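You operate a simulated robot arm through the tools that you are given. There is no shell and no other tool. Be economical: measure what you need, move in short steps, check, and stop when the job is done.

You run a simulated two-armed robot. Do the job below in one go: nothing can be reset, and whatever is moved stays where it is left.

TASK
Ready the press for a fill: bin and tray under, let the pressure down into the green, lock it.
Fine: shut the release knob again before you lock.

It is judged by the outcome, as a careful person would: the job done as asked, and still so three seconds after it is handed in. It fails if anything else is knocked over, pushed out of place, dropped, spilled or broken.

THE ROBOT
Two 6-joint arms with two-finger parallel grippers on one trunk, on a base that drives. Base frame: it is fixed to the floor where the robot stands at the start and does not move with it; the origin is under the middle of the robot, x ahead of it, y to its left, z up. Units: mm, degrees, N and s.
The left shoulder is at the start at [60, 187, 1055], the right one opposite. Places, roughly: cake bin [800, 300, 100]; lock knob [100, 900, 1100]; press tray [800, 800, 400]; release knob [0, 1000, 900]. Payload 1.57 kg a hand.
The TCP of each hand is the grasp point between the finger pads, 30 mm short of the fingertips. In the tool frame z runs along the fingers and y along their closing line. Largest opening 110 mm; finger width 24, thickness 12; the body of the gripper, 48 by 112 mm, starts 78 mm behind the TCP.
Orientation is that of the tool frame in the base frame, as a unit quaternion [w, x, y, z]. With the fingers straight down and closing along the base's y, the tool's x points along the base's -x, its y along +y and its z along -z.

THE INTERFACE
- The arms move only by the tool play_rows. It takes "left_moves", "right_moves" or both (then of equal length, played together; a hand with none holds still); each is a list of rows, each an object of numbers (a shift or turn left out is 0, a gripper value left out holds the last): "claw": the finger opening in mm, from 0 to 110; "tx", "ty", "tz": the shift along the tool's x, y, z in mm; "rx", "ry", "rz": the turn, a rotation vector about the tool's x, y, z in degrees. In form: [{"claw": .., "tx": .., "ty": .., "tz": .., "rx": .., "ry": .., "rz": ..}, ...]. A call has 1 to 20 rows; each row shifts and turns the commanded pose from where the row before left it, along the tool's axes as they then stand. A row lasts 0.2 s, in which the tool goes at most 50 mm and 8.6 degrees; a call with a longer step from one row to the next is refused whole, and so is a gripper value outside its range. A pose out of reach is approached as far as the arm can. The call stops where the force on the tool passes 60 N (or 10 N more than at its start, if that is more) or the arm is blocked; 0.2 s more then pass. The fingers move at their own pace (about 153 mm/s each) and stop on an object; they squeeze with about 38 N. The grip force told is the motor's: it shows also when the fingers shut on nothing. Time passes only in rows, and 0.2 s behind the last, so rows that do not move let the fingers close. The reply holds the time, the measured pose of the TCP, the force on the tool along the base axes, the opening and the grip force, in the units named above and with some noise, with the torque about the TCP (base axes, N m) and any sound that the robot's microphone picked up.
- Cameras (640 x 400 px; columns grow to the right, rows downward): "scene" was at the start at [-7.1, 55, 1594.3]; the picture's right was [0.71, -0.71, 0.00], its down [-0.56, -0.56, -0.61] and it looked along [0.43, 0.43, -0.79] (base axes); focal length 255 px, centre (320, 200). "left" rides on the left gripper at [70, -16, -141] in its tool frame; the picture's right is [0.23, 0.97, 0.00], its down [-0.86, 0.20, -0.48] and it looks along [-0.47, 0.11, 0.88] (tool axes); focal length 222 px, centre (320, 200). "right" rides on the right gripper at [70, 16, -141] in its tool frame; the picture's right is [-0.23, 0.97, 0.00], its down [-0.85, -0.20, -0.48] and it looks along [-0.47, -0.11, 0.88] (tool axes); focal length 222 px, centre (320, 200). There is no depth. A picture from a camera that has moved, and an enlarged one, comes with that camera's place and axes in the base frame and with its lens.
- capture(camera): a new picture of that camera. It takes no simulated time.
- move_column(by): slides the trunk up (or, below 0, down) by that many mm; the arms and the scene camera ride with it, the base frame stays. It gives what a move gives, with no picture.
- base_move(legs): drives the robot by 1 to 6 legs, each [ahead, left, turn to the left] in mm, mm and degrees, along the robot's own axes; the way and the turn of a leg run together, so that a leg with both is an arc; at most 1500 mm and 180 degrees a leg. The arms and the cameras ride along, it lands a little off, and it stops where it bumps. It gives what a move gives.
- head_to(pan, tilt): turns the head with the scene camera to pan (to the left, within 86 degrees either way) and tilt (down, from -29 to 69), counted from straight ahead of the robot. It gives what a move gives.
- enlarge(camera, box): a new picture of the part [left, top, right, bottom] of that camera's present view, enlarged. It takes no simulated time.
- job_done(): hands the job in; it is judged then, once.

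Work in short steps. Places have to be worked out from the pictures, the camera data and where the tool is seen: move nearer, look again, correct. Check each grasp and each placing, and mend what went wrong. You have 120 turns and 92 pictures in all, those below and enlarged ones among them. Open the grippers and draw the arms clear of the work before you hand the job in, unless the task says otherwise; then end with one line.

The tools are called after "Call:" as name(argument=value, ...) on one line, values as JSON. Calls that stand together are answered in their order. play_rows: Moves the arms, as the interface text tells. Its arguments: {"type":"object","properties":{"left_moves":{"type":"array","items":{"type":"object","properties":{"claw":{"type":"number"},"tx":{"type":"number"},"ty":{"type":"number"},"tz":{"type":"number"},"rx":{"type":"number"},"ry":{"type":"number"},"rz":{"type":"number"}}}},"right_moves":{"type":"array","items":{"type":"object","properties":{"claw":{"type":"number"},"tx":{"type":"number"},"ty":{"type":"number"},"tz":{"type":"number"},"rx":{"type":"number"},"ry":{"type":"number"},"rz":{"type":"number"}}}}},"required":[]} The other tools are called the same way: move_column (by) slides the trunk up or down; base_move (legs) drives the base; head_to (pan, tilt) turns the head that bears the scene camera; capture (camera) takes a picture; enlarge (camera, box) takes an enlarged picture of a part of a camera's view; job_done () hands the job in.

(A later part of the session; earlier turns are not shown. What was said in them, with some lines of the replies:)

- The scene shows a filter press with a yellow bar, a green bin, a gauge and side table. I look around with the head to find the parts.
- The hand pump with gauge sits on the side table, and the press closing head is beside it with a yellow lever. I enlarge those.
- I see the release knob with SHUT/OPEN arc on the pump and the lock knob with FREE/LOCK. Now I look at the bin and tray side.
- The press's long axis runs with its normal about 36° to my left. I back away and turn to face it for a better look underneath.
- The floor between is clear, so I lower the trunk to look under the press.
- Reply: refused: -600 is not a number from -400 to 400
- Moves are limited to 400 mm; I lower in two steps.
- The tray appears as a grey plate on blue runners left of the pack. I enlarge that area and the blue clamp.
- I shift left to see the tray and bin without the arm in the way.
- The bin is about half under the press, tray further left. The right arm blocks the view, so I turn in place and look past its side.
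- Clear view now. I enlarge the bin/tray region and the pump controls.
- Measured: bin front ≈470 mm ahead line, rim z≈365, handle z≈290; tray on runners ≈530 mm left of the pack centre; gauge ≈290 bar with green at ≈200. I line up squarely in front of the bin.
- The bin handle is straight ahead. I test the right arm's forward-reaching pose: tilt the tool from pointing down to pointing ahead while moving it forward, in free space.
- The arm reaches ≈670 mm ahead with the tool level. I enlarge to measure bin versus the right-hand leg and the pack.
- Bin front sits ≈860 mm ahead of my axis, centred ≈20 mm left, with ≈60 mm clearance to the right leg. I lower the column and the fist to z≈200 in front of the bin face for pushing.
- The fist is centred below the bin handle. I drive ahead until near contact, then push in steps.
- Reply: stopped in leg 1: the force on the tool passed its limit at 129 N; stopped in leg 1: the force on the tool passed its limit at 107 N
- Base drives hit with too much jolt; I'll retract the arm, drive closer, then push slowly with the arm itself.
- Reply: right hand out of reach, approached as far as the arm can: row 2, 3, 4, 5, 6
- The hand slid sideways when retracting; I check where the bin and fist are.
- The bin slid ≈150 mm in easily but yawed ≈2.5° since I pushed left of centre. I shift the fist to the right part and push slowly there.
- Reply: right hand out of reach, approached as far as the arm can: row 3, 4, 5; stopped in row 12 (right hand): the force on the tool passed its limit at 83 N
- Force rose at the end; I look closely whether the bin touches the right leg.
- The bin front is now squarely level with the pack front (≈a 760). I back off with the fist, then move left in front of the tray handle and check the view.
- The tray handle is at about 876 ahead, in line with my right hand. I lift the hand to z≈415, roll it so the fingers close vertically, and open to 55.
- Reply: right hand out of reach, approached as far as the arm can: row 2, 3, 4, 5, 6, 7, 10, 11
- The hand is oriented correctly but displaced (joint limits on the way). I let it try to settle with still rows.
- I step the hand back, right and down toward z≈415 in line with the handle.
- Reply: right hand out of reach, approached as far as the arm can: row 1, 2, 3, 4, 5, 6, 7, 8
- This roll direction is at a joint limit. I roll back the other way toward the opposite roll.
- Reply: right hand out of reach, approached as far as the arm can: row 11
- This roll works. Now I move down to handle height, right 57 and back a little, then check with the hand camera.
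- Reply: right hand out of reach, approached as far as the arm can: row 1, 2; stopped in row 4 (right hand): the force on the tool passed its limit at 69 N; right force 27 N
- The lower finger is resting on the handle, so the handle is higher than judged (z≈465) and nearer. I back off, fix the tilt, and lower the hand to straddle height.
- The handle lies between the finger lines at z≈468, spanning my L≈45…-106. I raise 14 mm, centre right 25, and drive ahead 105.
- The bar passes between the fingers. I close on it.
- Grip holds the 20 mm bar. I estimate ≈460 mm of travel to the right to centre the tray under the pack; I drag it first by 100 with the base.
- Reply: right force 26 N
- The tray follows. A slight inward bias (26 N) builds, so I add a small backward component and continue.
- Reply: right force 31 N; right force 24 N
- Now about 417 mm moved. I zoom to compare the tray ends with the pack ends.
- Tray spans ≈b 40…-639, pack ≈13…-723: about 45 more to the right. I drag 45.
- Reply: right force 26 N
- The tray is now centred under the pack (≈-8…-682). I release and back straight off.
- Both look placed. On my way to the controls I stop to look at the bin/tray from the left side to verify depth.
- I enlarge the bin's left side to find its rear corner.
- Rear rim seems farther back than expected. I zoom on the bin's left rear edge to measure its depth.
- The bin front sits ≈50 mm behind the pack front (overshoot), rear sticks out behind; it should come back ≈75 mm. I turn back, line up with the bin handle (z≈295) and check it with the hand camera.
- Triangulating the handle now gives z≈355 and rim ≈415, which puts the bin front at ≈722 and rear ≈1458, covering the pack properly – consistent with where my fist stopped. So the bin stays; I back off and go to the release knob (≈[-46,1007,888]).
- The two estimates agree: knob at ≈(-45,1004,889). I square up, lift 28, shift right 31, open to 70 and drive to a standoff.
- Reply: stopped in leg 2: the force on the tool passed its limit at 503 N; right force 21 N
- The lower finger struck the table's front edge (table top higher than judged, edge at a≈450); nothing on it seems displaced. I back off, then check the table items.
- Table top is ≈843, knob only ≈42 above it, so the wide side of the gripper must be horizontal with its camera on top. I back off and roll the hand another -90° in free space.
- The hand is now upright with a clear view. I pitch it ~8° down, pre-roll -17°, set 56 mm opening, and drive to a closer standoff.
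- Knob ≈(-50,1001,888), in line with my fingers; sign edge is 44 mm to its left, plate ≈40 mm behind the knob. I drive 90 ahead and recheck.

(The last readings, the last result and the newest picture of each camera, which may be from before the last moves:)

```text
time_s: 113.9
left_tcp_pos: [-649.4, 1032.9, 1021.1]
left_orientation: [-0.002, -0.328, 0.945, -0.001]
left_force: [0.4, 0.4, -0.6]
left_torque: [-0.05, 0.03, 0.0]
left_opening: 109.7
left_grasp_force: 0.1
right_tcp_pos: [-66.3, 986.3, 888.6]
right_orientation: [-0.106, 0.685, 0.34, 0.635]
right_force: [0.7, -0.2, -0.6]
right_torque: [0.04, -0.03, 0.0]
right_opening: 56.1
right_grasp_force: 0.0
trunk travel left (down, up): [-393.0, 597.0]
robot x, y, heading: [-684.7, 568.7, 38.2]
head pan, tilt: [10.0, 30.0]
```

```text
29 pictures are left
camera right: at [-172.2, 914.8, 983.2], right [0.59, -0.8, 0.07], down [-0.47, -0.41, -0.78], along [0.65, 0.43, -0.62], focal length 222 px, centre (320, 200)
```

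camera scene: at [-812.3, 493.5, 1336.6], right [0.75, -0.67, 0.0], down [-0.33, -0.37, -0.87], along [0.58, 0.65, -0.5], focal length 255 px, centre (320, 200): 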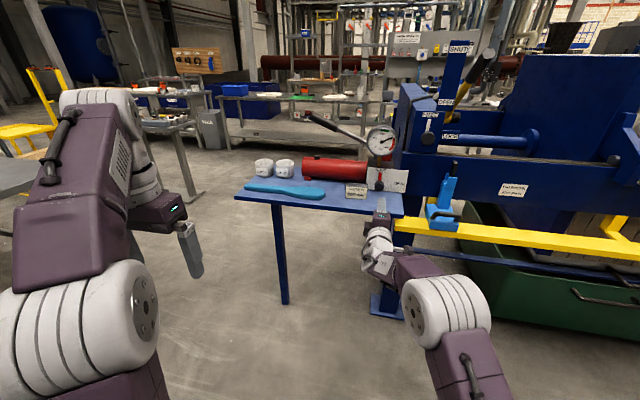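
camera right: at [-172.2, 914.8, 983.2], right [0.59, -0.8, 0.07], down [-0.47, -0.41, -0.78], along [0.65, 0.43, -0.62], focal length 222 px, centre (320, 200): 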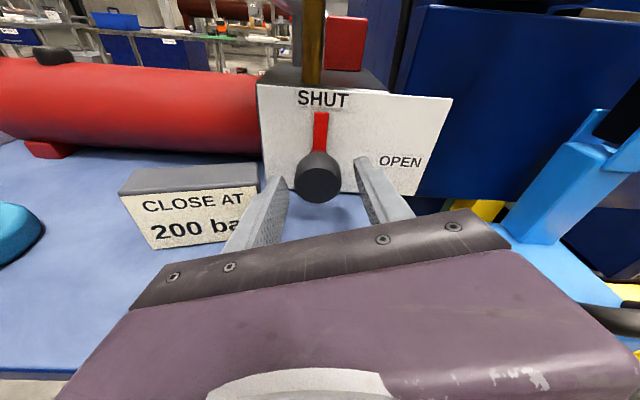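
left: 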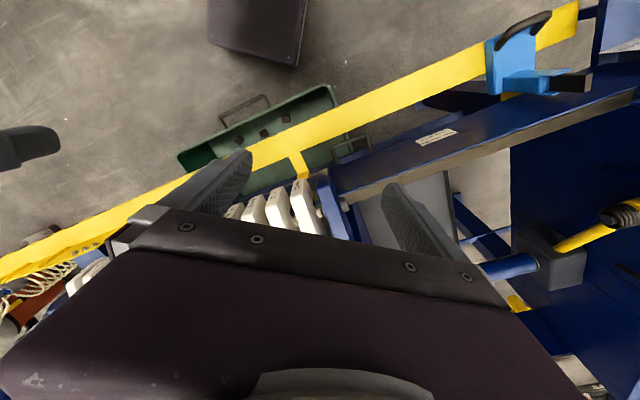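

Well aligned; 18 mm more forward with the arm, then close on the knob.

Call:
play_rows(right_moves=[{"tz": 9, "tx": 1.5}, {"tz": 9, "tx": 1.5}, {"claw": 0}, {"claw": 0}, {"claw": 0}])

Call:
capture(camera="right")

```text
time_s: 115.1
left_tcp_pos: [-650.9, 1033.0, 1022.3]
left_orientation: [-0.001, -0.328, 0.945, 0.0]
left_force: [0.5, -0.6, 0.1]
left_torque: [0.02, -0.03, -0.02]
left_opening: 110.1
left_grasp_force: 0.0
right_tcp_pos: [-54.0, 999.0, 889.2]
right_orientation: [-0.106, 0.685, 0.341, 0.635]
right_force: [-3.9, 4.5, -2.2]
right_torque: [0.08, 0.05, 0.31]
right_opening: 37.4
right_grasp_force: 43.3
trunk travel left (down, up): [-393.0, 597.0]
robot x, y, heading: [-681.4, 570.9, 38.5]
head pan, tilt: [10.0, 30.0]
```

```text
28 pictures are left
camera right: at [-158.9, 926.7, 983.3], right [0.6, -0.8, 0.07], down [-0.47, -0.41, -0.78], along [0.65, 0.43, -0.62], focal length 222 px, centre (320, 200)
```

right: 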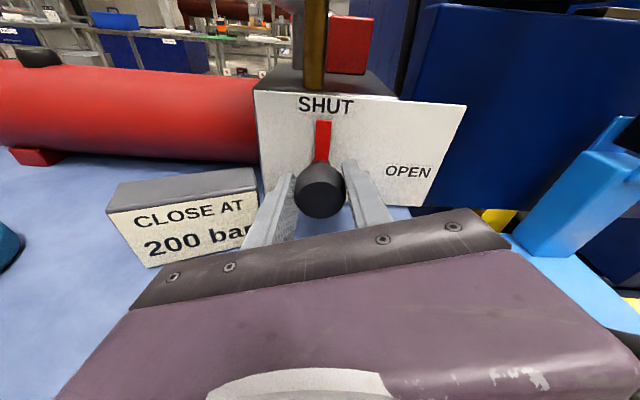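

Knob held (37 mm). I open it gently: about 16° clockwise about the knob axis, then read the gauge.

Call:
play_rows(right_moves=[{"rx": 1.36, "ry": 0.41, "rz": 8.08}, {"rx": 1.36, "ry": 0.41, "rz": 8.08}])

Call:
enlarge(camera="scene", box=[330, 90, 450, 200])

```text
time_s: 115.7
left_tcp_pos: [-650.5, 1033.8, 1020.6]
left_orientation: [-0.001, -0.328, 0.945, 0.0]
left_force: [-0.2, 0.6, 0.3]
left_torque: [0.04, -0.02, 0.0]
left_opening: 110.2
left_grasp_force: 0.1
right_tcp_pos: [-52.3, 997.2, 888.9]
right_orientation: [-0.212, 0.72, 0.255, 0.61]
right_force: [-3.0, 1.1, -3.5]
right_torque: [-0.13, 0.17, 0.29]
right_opening: 37.4
right_grasp_force: 43.1
trunk travel left (down, up): [-393.0, 597.0]
robot x, y, heading: [-679.8, 568.4, 38.8]
head pan, tilt: [10.0, 30.0]
```

```text
3.64 times, centred on (390, 145) of scene
camera zoom: at [-668.4, 601.9, 1336.6], right [0.75, -0.66, 0.0], down [-0.33, -0.37, -0.87], along [0.58, 0.65, -0.5], focal length 927 px, centre (66, 400)
```

zoom: 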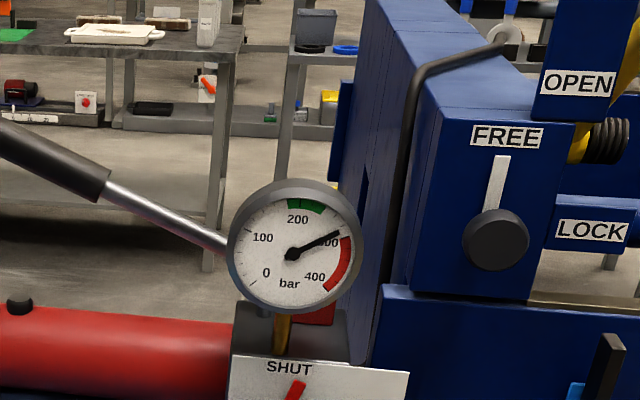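

Pointer turned but needle barely moved. I turn 12° more and hold briefly.

Call:
play_rows(right_moves=[{"rx": 1.0, "ry": 0.3, "rz": 6}, {"rx": 1.0, "ry": 0.3, "rz": 6}])

Call:
enlarge(camera="scene", box=[350, 120, 430, 200])

```text
time_s: 116.3
left_tcp_pos: [-650.5, 1034.1, 1021.3]
left_orientation: [-0.001, -0.328, 0.945, -0.001]
left_force: [-0.1, 0.1, -0.6]
left_torque: [0.01, -0.01, 0.01]
left_opening: 110.0
left_grasp_force: 0.1
right_tcp_pos: [-52.9, 996.1, 888.8]
right_orientation: [-0.29, 0.735, 0.187, 0.583]
right_force: [-2.6, -3.3, -6.0]
right_torque: [-0.06, 0.06, 0.19]
right_opening: 37.1
right_grasp_force: 43.7
trunk travel left (down, up): [-393.0, 597.0]
robot x, y, heading: [-680.3, 570.0, 38.1]
head pan, tilt: [10.0, 30.0]
```

```text
5.00 times, centred on (390, 160) of scene
camera zoom: at [-667.8, 601.3, 1336.6], right [0.75, -0.66, 0.0], down [-0.33, -0.37, -0.87], along [0.58, 0.65, -0.5], focal length 1274 px, centre (-30, 400)
```

zoom: 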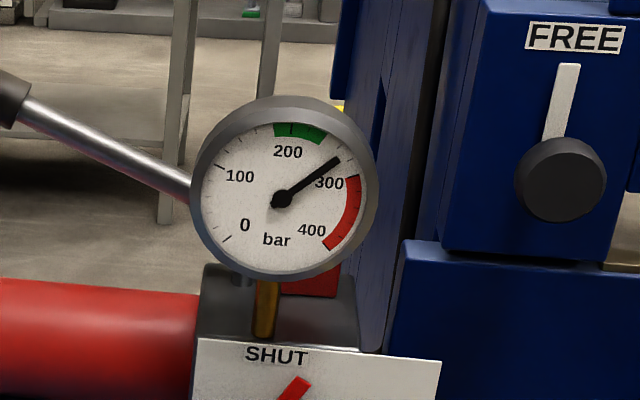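

The needle is falling, now ≈280 bar. I hold for a short moment and re-read.

Call:
play_rows(right_moves=[{"tx": 0}, {"tx": 0}])

Call:
enlarge(camera="scene", box=[350, 120, 430, 200])

```text
time_s: 116.9
left_tcp_pos: [-650.6, 1032.6, 1021.9]
left_orientation: [0.0, -0.328, 0.945, -0.001]
left_force: [0.9, 0.5, 0.4]
left_torque: [0.01, 0.03, 0.0]
left_opening: 109.7
left_grasp_force: 0.0
right_tcp_pos: [-52.3, 996.9, 889.2]
right_orientation: [-0.289, 0.735, 0.188, 0.584]
right_force: [-2.6, -4.8, -8.2]
right_torque: [-0.06, 0.03, -0.03]
right_opening: 37.5
right_grasp_force: 43.5
trunk travel left (down, up): [-393.0, 597.0]
robot x, y, heading: [-678.5, 569.9, 38.4]
head pan, tilt: [10.0, 30.0]
```

```text
5.00 times, centred on (390, 160) of scene
camera zoom: at [-667.7, 601.1, 1336.6], right [0.75, -0.66, 0.0], down [-0.33, -0.37, -0.87], along [0.58, 0.65, -0.5], focal length 1274 px, centre (-30, 400)
```

zoom: 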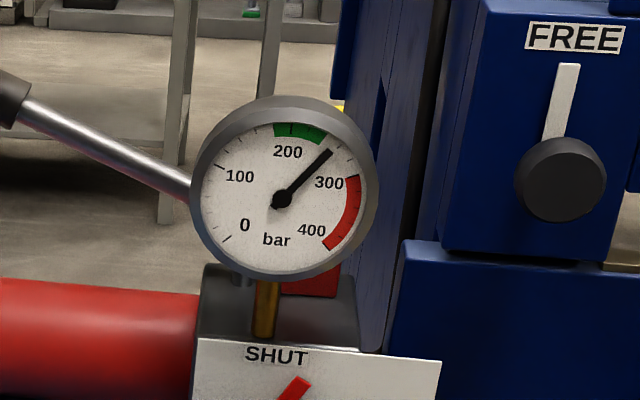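

Now ≈265 bar, falling ≈17° of dial per second. I hold about 1.2 s more and check.

Call:
play_rows(right_moves=[{"tx": 0}, {"tx": 0}, {"tx": 0}, {"tx": 0}, {"tx": 0}])

Call:
enlarge(camera="scene", box=[350, 120, 430, 200])

```text
time_s: 118.1
left_tcp_pos: [-649.6, 1033.6, 1021.3]
left_orientation: [-0.001, -0.328, 0.945, 0.0]
left_force: [-0.1, 0.6, -0.1]
left_torque: [-0.04, 0.01, -0.01]
left_opening: 109.8
left_grasp_force: 0.1
right_tcp_pos: [-51.8, 996.2, 888.2]
right_orientation: [-0.289, 0.735, 0.187, 0.583]
right_force: [-3.1, -8.0, -10.1]
right_torque: [-0.11, 0.1, -0.03]
right_opening: 37.5
right_grasp_force: 43.2
trunk travel left (down, up): [-393.0, 597.0]
robot x, y, heading: [-684.6, 567.6, 38.4]
head pan, tilt: [10.0, 30.0]
```

```text
5.00 times, centred on (390, 160) of scene
camera zoom: at [-667.4, 600.9, 1336.6], right [0.75, -0.66, 0.0], down [-0.33, -0.37, -0.87], along [0.57, 0.65, -0.5], focal length 1274 px, centre (-30, 400)
```

zoom: 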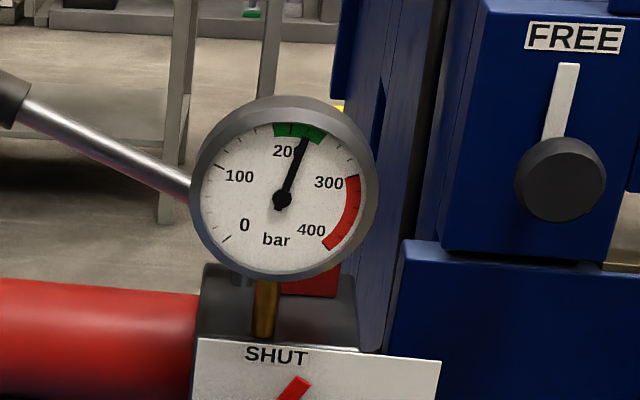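

Needle is in the green. I turn the knob back to SHUT at once (slightly past, to its stop).

Call:
play_rows(right_moves=[{"rx": -1.36, "ry": -0.41, "rz": -8.08}, {"rx": -1.36, "ry": -0.41, "rz": -8.08}, {"rx": -1.36, "ry": -0.41, "rz": -8.08}, {"rx": -0.9, "ry": -0.3, "rz": -5.5}])

Call:
enlarge(camera="scene", box=[340, 120, 440, 220])

Call:
capture(camera="right")

```text
time_s: 119.1
left_tcp_pos: [-651.8, 1034.5, 1019.8]
left_orientation: [-0.002, -0.329, 0.944, 0.0]
left_force: [-0.1, 1.0, 0.5]
left_torque: [-0.04, 0.02, 0.02]
left_opening: 110.1
left_grasp_force: 0.2
right_tcp_pos: [-53.6, 997.9, 888.1]
right_orientation: [-0.095, 0.681, 0.349, 0.637]
right_force: [-5.5, 1.6, -8.0]
right_torque: [0.58, 0.24, 0.3]
right_opening: 37.5
right_grasp_force: 43.7
trunk travel left (down, up): [-393.0, 597.0]
robot x, y, heading: [-679.5, 562.2, 38.3]
head pan, tilt: [10.0, 30.0]
```

```text
4.00 times, centred on (390, 170) of scene
camera zoom: at [-668.2, 602.4, 1336.6], right [0.75, -0.66, 0.0], down [-0.33, -0.37, -0.87], along [0.57, 0.65, -0.5], focal length 1020 px, centre (40, 320)
```

zoom: 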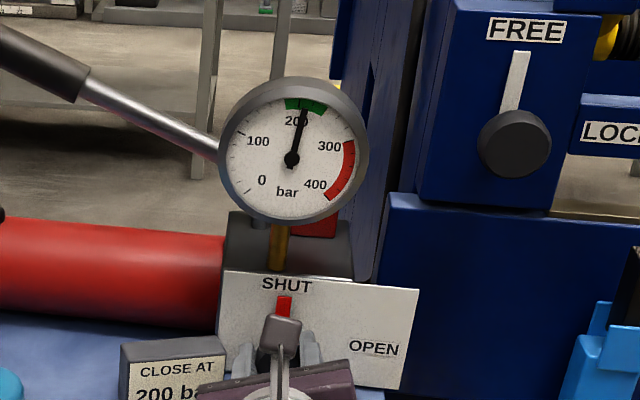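

```text
22 pictures are left
camera right: at [-160.6, 928.9, 983.4], right [0.59, -0.8, 0.09], down [-0.46, -0.43, -0.78], along [0.66, 0.42, -0.62], focal length 222 px, centre (320, 200)
```

right: 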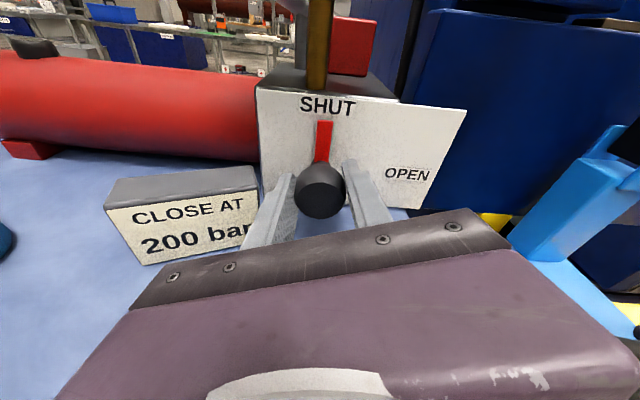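

Knob is back at SHUT, needle mid-green. I release, back straight out, and re-read the gauge to see it holds.

Call:
play_rows(right_moves=[{"claw": 54}, {"claw": 54}])

Call:
base_move(legs=[[-160, 6, 0]])

Call:
enlarge(camera="scene", box=[320, 90, 480, 210])

```text
time_s: 119.7
left_tcp_pos: [-650.5, 1031.4, 1022.9]
left_orientation: [0.0, -0.328, 0.945, 0.0]
left_force: [-0.6, -0.1, -0.4]
left_torque: [0.05, -0.02, 0.01]
left_opening: 110.1
left_grasp_force: 0.1
right_tcp_pos: [-52.1, 995.7, 888.3]
right_orientation: [-0.095, 0.681, 0.348, 0.638]
right_force: [0.2, -0.1, -0.3]
right_torque: [0.01, -0.02, -0.02]
right_opening: 53.9
right_grasp_force: 0.1
trunk travel left (down, up): [-393.0, 597.0]
robot x, y, heading: [-682.7, 567.3, 38.5]
head pan, tilt: [10.0, 30.0]
```

```text
time_s: 121.1
left_tcp_pos: [-784.1, 935.9, 1021.7]
left_orientation: [-0.001, -0.331, 0.944, 0.0]
left_force: [-0.7, 1.0, 0.9]
left_torque: [0.03, 0.0, 0.02]
left_opening: 110.0
left_grasp_force: 0.0
right_tcp_pos: [-185.5, 903.1, 889.2]
right_orientation: [-0.097, 0.68, 0.349, 0.637]
right_force: [0.2, 0.6, -0.4]
right_torque: [-0.01, 0.03, 0.0]
right_opening: 54.0
right_grasp_force: 0.2
trunk travel left (down, up): [-393.0, 597.0]
robot x, y, heading: [-810.5, 478.6, 38.8]
head pan, tilt: [10.0, 30.0]
```

```text
3.33 times, centred on (400, 150) of scene
camera zoom: at [-800.3, 504.2, 1336.7], right [0.75, -0.66, 0.0], down [-0.33, -0.37, -0.87], along [0.57, 0.65, -0.5], focal length 850 px, centre (53, 367)
```

zoom: 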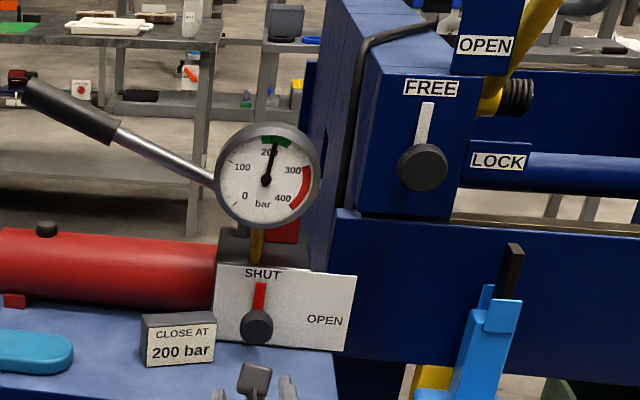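

Gauge holds in the green, knob SHUT. Next the lock knob at ≈(59,910,1076): level the hand, open to 80, raise 187 and move right in front of it.

Call:
play_rows(right_moves=[{"rx": -1.4, "ry": 4.7, "claw": 80}, {"rx": -1.4, "ry": 4.7}])

Call:
move_column(by=187)

Call:
base_move(legs=[[0, -143, 0], [80, 0, 0]])

Call:
capture(camera="right")

```text
time_s: 121.7
left_tcp_pos: [-783.9, 937.2, 1021.6]
left_orientation: [-0.001, -0.331, 0.944, 0.0]
left_force: [-0.3, 0.6, 0.2]
left_torque: [0.05, -0.01, 0.01]
left_opening: 110.1
left_grasp_force: 0.1
right_tcp_pos: [-184.6, 904.2, 889.5]
right_orientation: [-0.109, 0.628, 0.325, 0.699]
right_force: [0.2, 0.1, 0.5]
right_torque: [-0.01, 0.01, 0.02]
right_opening: 80.1
right_grasp_force: 0.1
trunk travel left (down, up): [-393.0, 597.0]
robot x, y, heading: [-809.9, 471.1, 38.5]
head pan, tilt: [10.0, 30.0]
```

```text
time_s: 123.8
left_tcp_pos: [-783.5, 937.0, 1208.9]
left_orientation: [0.0, -0.33, 0.944, -0.001]
left_force: [0.3, 0.1, 1.5]
left_torque: [0.02, 0.0, 0.03]
left_opening: 109.9
left_grasp_force: 0.1
right_tcp_pos: [-186.0, 902.9, 1075.0]
right_orientation: [-0.108, 0.628, 0.326, 0.699]
right_force: [0.7, 0.3, -0.1]
right_torque: [0.0, 0.02, -0.01]
right_opening: 79.9
right_grasp_force: 0.0
trunk travel left (down, up): [-580.0, 410.0]
robot x, y, heading: [-812.1, 470.3, 38.8]
head pan, tilt: [10.0, 30.0]
```

```text
time_s: 125.8
left_tcp_pos: [-628.6, 875.6, 1208.5]
left_orientation: [-0.001, -0.329, 0.944, 0.0]
left_force: [-0.4, 0.1, 0.4]
left_torque: [0.01, -0.02, -0.01]
left_opening: 110.0
left_grasp_force: 0.0
right_tcp_pos: [-30.8, 840.9, 1074.7]
right_orientation: [-0.107, 0.628, 0.325, 0.698]
right_force: [-0.2, 0.5, -0.5]
right_torque: [0.01, -0.02, 0.0]
right_opening: 80.0
right_grasp_force: 0.0
trunk travel left (down, up): [-580.0, 410.0]
robot x, y, heading: [-660.9, 414.1, 38.4]
head pan, tilt: [10.0, 30.0]
```

```text
20 pictures are left
camera right: at [-149.3, 761.6, 1147.1], right [0.59, -0.81, 0.09], down [-0.34, -0.35, -0.87], along [0.74, 0.48, -0.48], focal length 222 px, centre (320, 200)
```

right: 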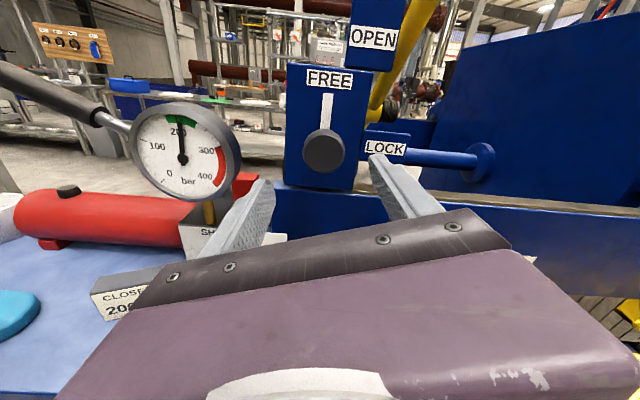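

Knob is in line (b≈697, z≈1074). I set 68 mm opening and drive 80 ahead, then look.

Call:
base_move(legs=[[80, -4, 0]])

Call:
play_rows(right_moves=[{"claw": 68}])

Call:
capture(camera="right")

```text
time_s: 126.8
left_tcp_pos: [-564.2, 922.6, 1208.7]
left_orientation: [-0.001, -0.329, 0.944, 0.0]
left_force: [0.6, -0.9, -0.1]
left_torque: [-0.02, 0.01, -0.01]
left_opening: 109.9
left_grasp_force: 0.0
right_tcp_pos: [34.8, 885.9, 1076.1]
right_orientation: [-0.108, 0.629, 0.324, 0.698]
right_force: [0.0, -0.5, -0.5]
right_torque: [0.0, 0.02, -0.02]
right_opening: 80.0
right_grasp_force: 0.1
trunk travel left (down, up): [-580.0, 410.0]
robot x, y, heading: [-596.9, 455.3, 38.6]
head pan, tilt: [10.0, 30.0]
```

```text
time_s: 127.2
left_tcp_pos: [-565.1, 921.8, 1209.9]
left_orientation: [0.0, -0.328, 0.945, 0.0]
left_force: [0.0, 0.3, 0.2]
left_torque: [0.0, -0.03, 0.02]
left_opening: 110.1
left_grasp_force: 0.1
right_tcp_pos: [33.0, 886.6, 1077.0]
right_orientation: [-0.108, 0.628, 0.324, 0.699]
right_force: [-0.6, -0.1, -0.1]
right_torque: [-0.02, 0.02, 0.0]
right_opening: 68.3
right_grasp_force: 0.0
trunk travel left (down, up): [-580.0, 410.0]
robot x, y, heading: [-596.7, 459.1, 38.2]
head pan, tilt: [10.0, 30.0]
```

```text
19 pictures are left
camera right: at [-86.1, 806.8, 1148.5], right [0.58, -0.81, 0.09], down [-0.34, -0.35, -0.87], along [0.74, 0.48, -0.48], focal length 222 px, centre (320, 200)
```

right: 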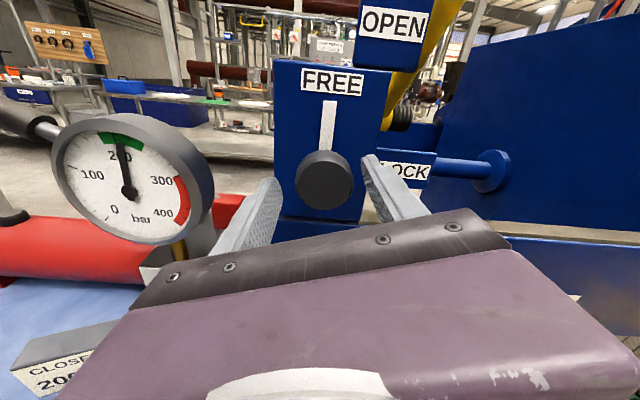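

Well aligned; advance 20 mm and close on the lock knob.

Call:
play_rows(right_moves=[{"tz": 10, "ty": 3}, {"tz": 10}, {"claw": 0}, {"claw": 0}, {"claw": 0}])

Call:
capture(camera="right")

```text
time_s: 128.4
left_tcp_pos: [-565.0, 921.9, 1208.6]
left_orientation: [-0.001, -0.329, 0.944, 0.0]
left_force: [0.8, 0.5, -0.2]
left_torque: [0.02, 0.01, -0.03]
left_opening: 110.0
left_grasp_force: 0.1
right_tcp_pos: [50.6, 894.5, 1077.6]
right_orientation: [-0.108, 0.629, 0.323, 0.699]
right_force: [-1.2, -1.8, -0.8]
right_torque: [0.09, -0.09, -0.01]
right_opening: 47.9
right_grasp_force: 45.3
trunk travel left (down, up): [-580.0, 410.0]
robot x, y, heading: [-595.4, 457.0, 38.6]
head pan, tilt: [10.0, 30.0]
```

```text
18 pictures are left
camera right: at [-67.8, 816.7, 1148.8], right [0.58, -0.81, 0.09], down [-0.34, -0.35, -0.87], along [0.74, 0.48, -0.48], focal length 222 px, centre (320, 200)
```

right: 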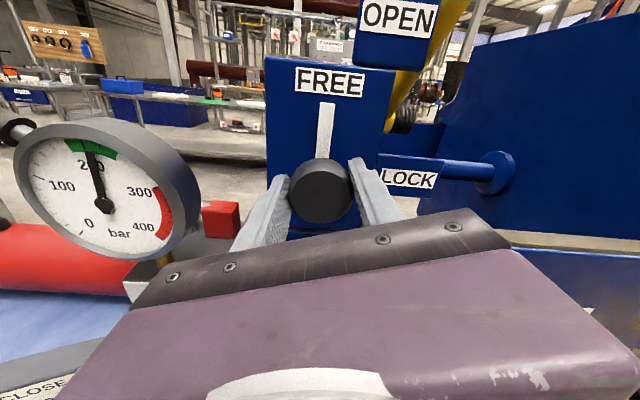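

Gripped (48 mm). I turn clockwise, first ~33°, and check.

Call:
play_rows(right_moves=[{"rz": 8.2}, {"rz": 8.2}, {"rz": 8.2}, {"rz": 8.2}])

Call:
capture(camera="right")

```text
time_s: 129.4
left_tcp_pos: [-565.2, 919.4, 1209.4]
left_orientation: [-0.001, -0.328, 0.945, 0.001]
left_force: [0.6, -0.1, 0.7]
left_torque: [0.01, -0.02, -0.01]
left_opening: 110.1
left_grasp_force: 0.1
right_tcp_pos: [51.9, 894.9, 1077.6]
right_orientation: [-0.301, 0.695, 0.131, 0.639]
right_force: [-3.0, -9.2, -2.8]
right_torque: [-0.33, 0.39, 0.41]
right_opening: 47.5
right_grasp_force: 45.0
trunk travel left (down, up): [-580.0, 410.0]
robot x, y, heading: [-594.8, 457.7, 38.2]
head pan, tilt: [10.0, 30.0]
```

```text
17 pictures are left
camera right: at [-43.5, 783.3, 1141.2], right [0.52, -0.72, -0.46], down [-0.63, 0.05, -0.78], along [0.58, 0.69, -0.42], focal length 222 px, centre (320, 200)
```

right: 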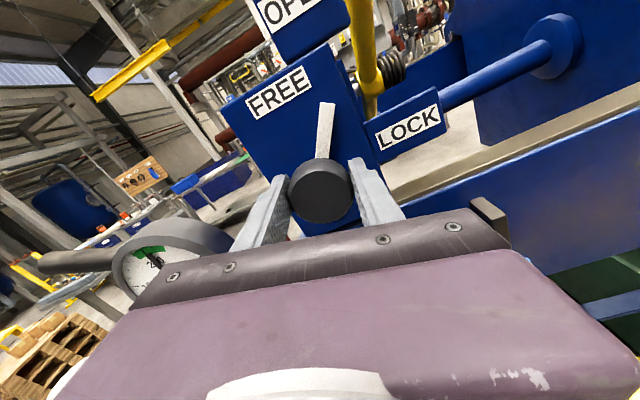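

The pointer follows. I continue another 57° toward LOCK.

Call:
play_rows(right_moves=[{"rz": 8.2}, {"rz": 8.2}, {"rz": 8.2}, {"rz": 8.2}, {"rz": 8.2}, {"rz": 8.2}, {"rz": 8.2}])

Call:
capture(camera="right")

Call:
capture(camera="scene")

```text
time_s: 131.0
left_tcp_pos: [-562.7, 920.2, 1210.1]
left_orientation: [-0.001, -0.328, 0.945, 0.001]
left_force: [0.7, 0.8, 0.0]
left_torque: [-0.01, 0.0, 0.0]
left_opening: 110.0
left_grasp_force: 0.1
right_tcp_pos: [53.5, 892.2, 1075.5]
right_orientation: [-0.569, 0.674, -0.219, 0.416]
right_force: [-4.0, -19.1, -13.5]
right_torque: [-0.49, -0.34, -0.07]
right_opening: 47.5
right_grasp_force: 45.3
trunk travel left (down, up): [-580.0, 410.0]
robot x, y, heading: [-595.0, 456.9, 38.4]
head pan, tilt: [10.0, 30.0]
```

```text
16 pictures are left
camera right: at [-20.1, 751.0, 1082.7], right [0.05, -0.07, -1.0], down [-0.9, 0.43, -0.08], along [0.43, 0.9, -0.04], focal length 222 px, centre (320, 200)
```

right: 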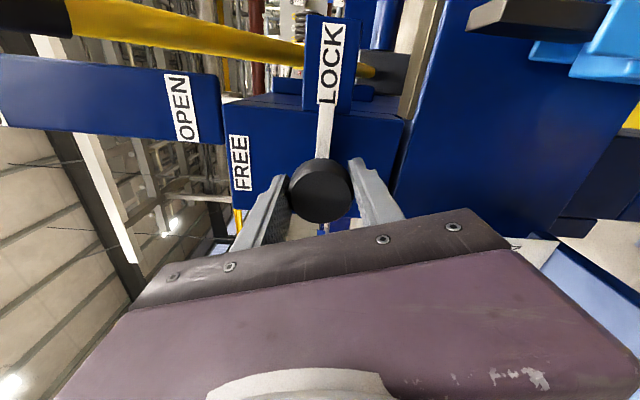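

```text
15 pictures are left
camera scene: at [-580.7, 487.2, 1523.6], right [0.75, -0.66, 0.0], down [-0.33, -0.37, -0.87], along [0.57, 0.65, -0.5], focal length 255 px, centre (320, 200)
```

scene: 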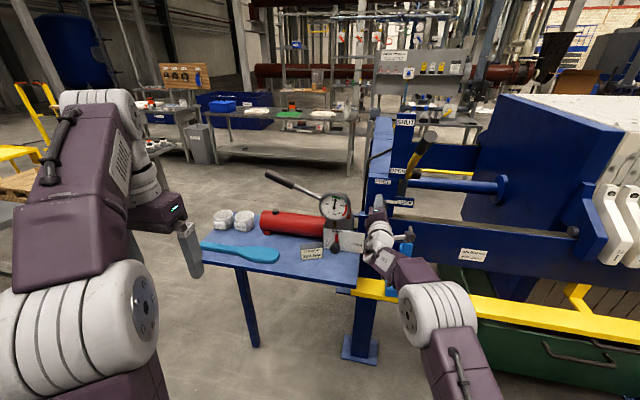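

Pointer is at LOCK. I nudge 3° more to its stop, release and back straight out.

Call:
play_rows(right_moves=[{"rz": 3}, {"claw": 70}, {"claw": 70}])

Call:
base_move(legs=[[-200, 8, 0]])

Call:
enlarge(camera="scene", box=[270, 90, 450, 230])

```text
time_s: 131.8
left_tcp_pos: [-564.0, 922.9, 1209.2]
left_orientation: [-0.001, -0.329, 0.944, 0.001]
left_force: [0.3, -0.7, -0.5]
left_torque: [-0.02, -0.01, 0.02]
left_opening: 109.9
left_grasp_force: 0.0
right_tcp_pos: [51.8, 895.5, 1078.2]
right_orientation: [-0.582, 0.667, -0.234, 0.403]
right_force: [0.4, 0.9, 0.2]
right_torque: [0.0, 0.01, 0.03]
right_opening: 70.1
right_grasp_force: 0.0
trunk travel left (down, up): [-580.0, 410.0]
robot x, y, heading: [-592.2, 457.0, 38.2]
head pan, tilt: [10.0, 30.0]
```

```text
time_s: 133.4
left_tcp_pos: [-724.2, 806.4, 1208.6]
left_orientation: [-0.001, -0.328, 0.945, -0.001]
left_force: [0.3, 0.5, -0.5]
left_torque: [0.06, -0.01, -0.01]
left_opening: 110.1
left_grasp_force: 0.1
right_tcp_pos: [-108.3, 777.8, 1076.5]
right_orientation: [-0.581, 0.667, -0.235, 0.402]
right_force: [0.1, -0.1, -0.3]
right_torque: [-0.02, 0.04, 0.0]
right_opening: 70.3
right_grasp_force: 0.1
trunk travel left (down, up): [-580.0, 410.0]
robot x, y, heading: [-754.5, 342.9, 38.3]
head pan, tilt: [10.0, 30.0]
```

```text
2.86 times, centred on (360, 160) of scene
camera zoom: at [-742.5, 373.6, 1523.6], right [0.75, -0.66, 0.0], down [-0.33, -0.37, -0.87], along [0.58, 0.65, -0.5], focal length 728 px, centre (206, 314)
```

zoom: 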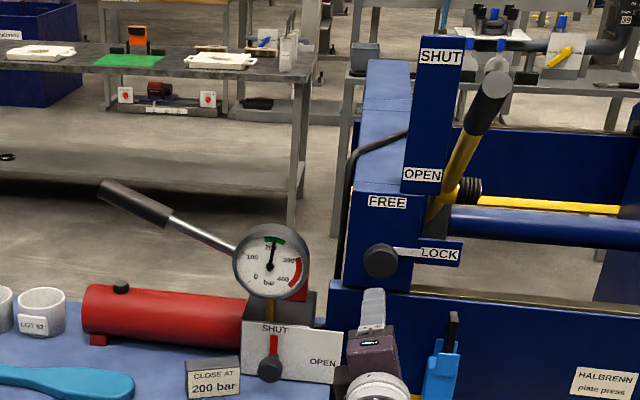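

Locked, SHUT, needle in the green. Finally I verify bin and tray from straight in front, with the column low and arms turned aside.

Call:
base_move(legs=[[0, -1040, 0], [0, 0, 45]])

Call:
move_column(by=-400)

Call:
head_to(pan=-46, tilt=20)

Call:
capture(camera="scene")

```text
time_s: 140.8
left_tcp_pos: [-414.5, -124.4, 1209.2]
left_orientation: [-0.001, -0.663, 0.749, -0.001]
left_force: [-0.1, 0.2, 0.7]
left_torque: [-0.02, 0.01, 0.02]
left_opening: 110.1
left_grasp_force: 0.0
right_tcp_pos: [40.6, 290.9, 1077.7]
right_orientation: [-0.691, 0.706, 0.036, 0.151]
right_force: [-0.9, 0.3, -0.1]
right_torque: [0.0, -0.01, -0.02]
right_opening: 70.0
right_grasp_force: 0.1
trunk travel left (down, up): [-580.0, 410.0]
robot x, y, heading: [-112.1, -475.8, 82.9]
head pan, tilt: [10.0, 30.0]
```

```text
time_s: 144.7
left_tcp_pos: [-414.9, -123.8, 807.6]
left_orientation: [-0.001, -0.663, 0.749, -0.001]
left_force: [-0.1, 0.1, 0.0]
left_torque: [0.02, 0.0, 0.0]
left_opening: 109.8
left_grasp_force: 0.1
right_tcp_pos: [41.3, 291.4, 676.0]
right_orientation: [-0.692, 0.706, 0.037, 0.15]
right_force: [-0.5, -0.9, 0.0]
right_torque: [0.0, -0.02, -0.02]
right_opening: 69.9
right_grasp_force: 0.1
trunk travel left (down, up): [-180.0, 810.0]
robot x, y, heading: [-112.8, -475.4, 83.0]
head pan, tilt: [10.0, 30.0]
```

```text
time_s: 145.9
left_tcp_pos: [-415.1, -124.5, 810.1]
left_orientation: [-0.001, -0.663, 0.749, -0.001]
left_force: [0.4, 0.0, 0.2]
left_torque: [-0.01, -0.02, -0.01]
left_opening: 110.2
left_grasp_force: 0.1
right_tcp_pos: [42.5, 290.5, 676.7]
right_orientation: [-0.69, 0.707, 0.037, 0.151]
right_force: [-0.1, 0.7, 0.3]
right_torque: [0.0, 0.0, -0.01]
right_opening: 70.1
right_grasp_force: 0.0
trunk travel left (down, up): [-180.0, 810.0]
robot x, y, heading: [-107.7, -474.0, 83.2]
head pan, tilt: [-46.0, 20.0]
```

```text
13 pictures are left
camera scene: at [-42.9, -476.3, 1139.7], right [0.6, -0.8, 0.0], down [-0.27, -0.21, -0.94], along [0.75, 0.57, -0.34], focal length 255 px, centre (320, 200)
```

scene: 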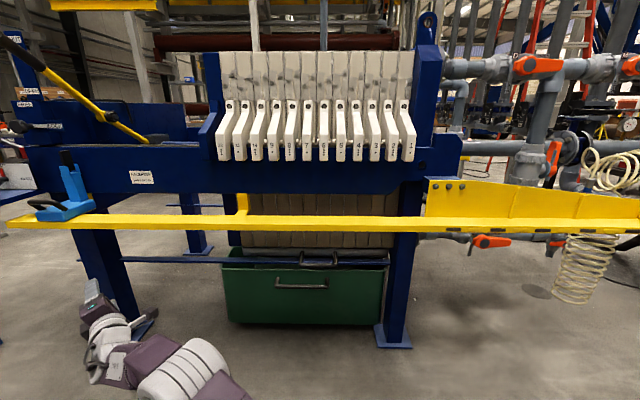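

I enlarge the bin/tray/pack zone.

Call:
enlarge(camera="scene", box=[190, 190, 430, 360])

```text
2.35 times, centred on (310, 275) of scene
camera zoom: at [-42.9, -476.3, 1139.7], right [0.6, -0.8, 0.0], down [-0.27, -0.21, -0.94], along [0.75, 0.57, -0.34], focal length 600 px, centre (344, 24)
```

zoom: 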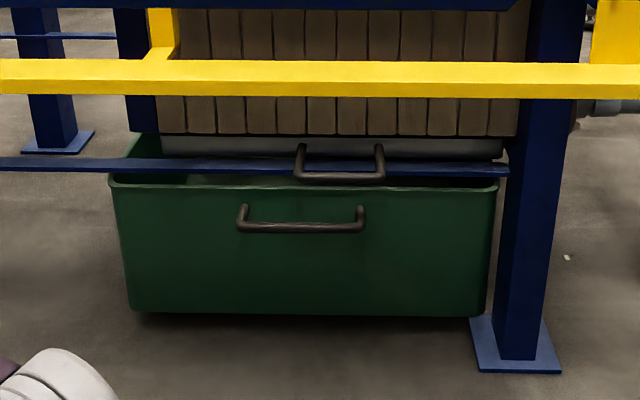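

The view shows the tray centred under the plates and the bin squarely below, against the leg clearance; the gauge is in the green, release SHUT, lock at LOCK, and both hands are open and clear. I hand in.

Call:
job_done()

```text
The job is handed in.
```

I handed the press in ready for a fill: bin and tray are under the plates, pressure is down in the green at a little over 200 bar, and the release knob was shut before I locked. The bin sits about 70 mm left of the pack centre because the right leg limits it, so by my measurements the last few centimetres of the plates at the right end overhang it. I also bumped the table's front edge with the gripper once; nothing on it moved.
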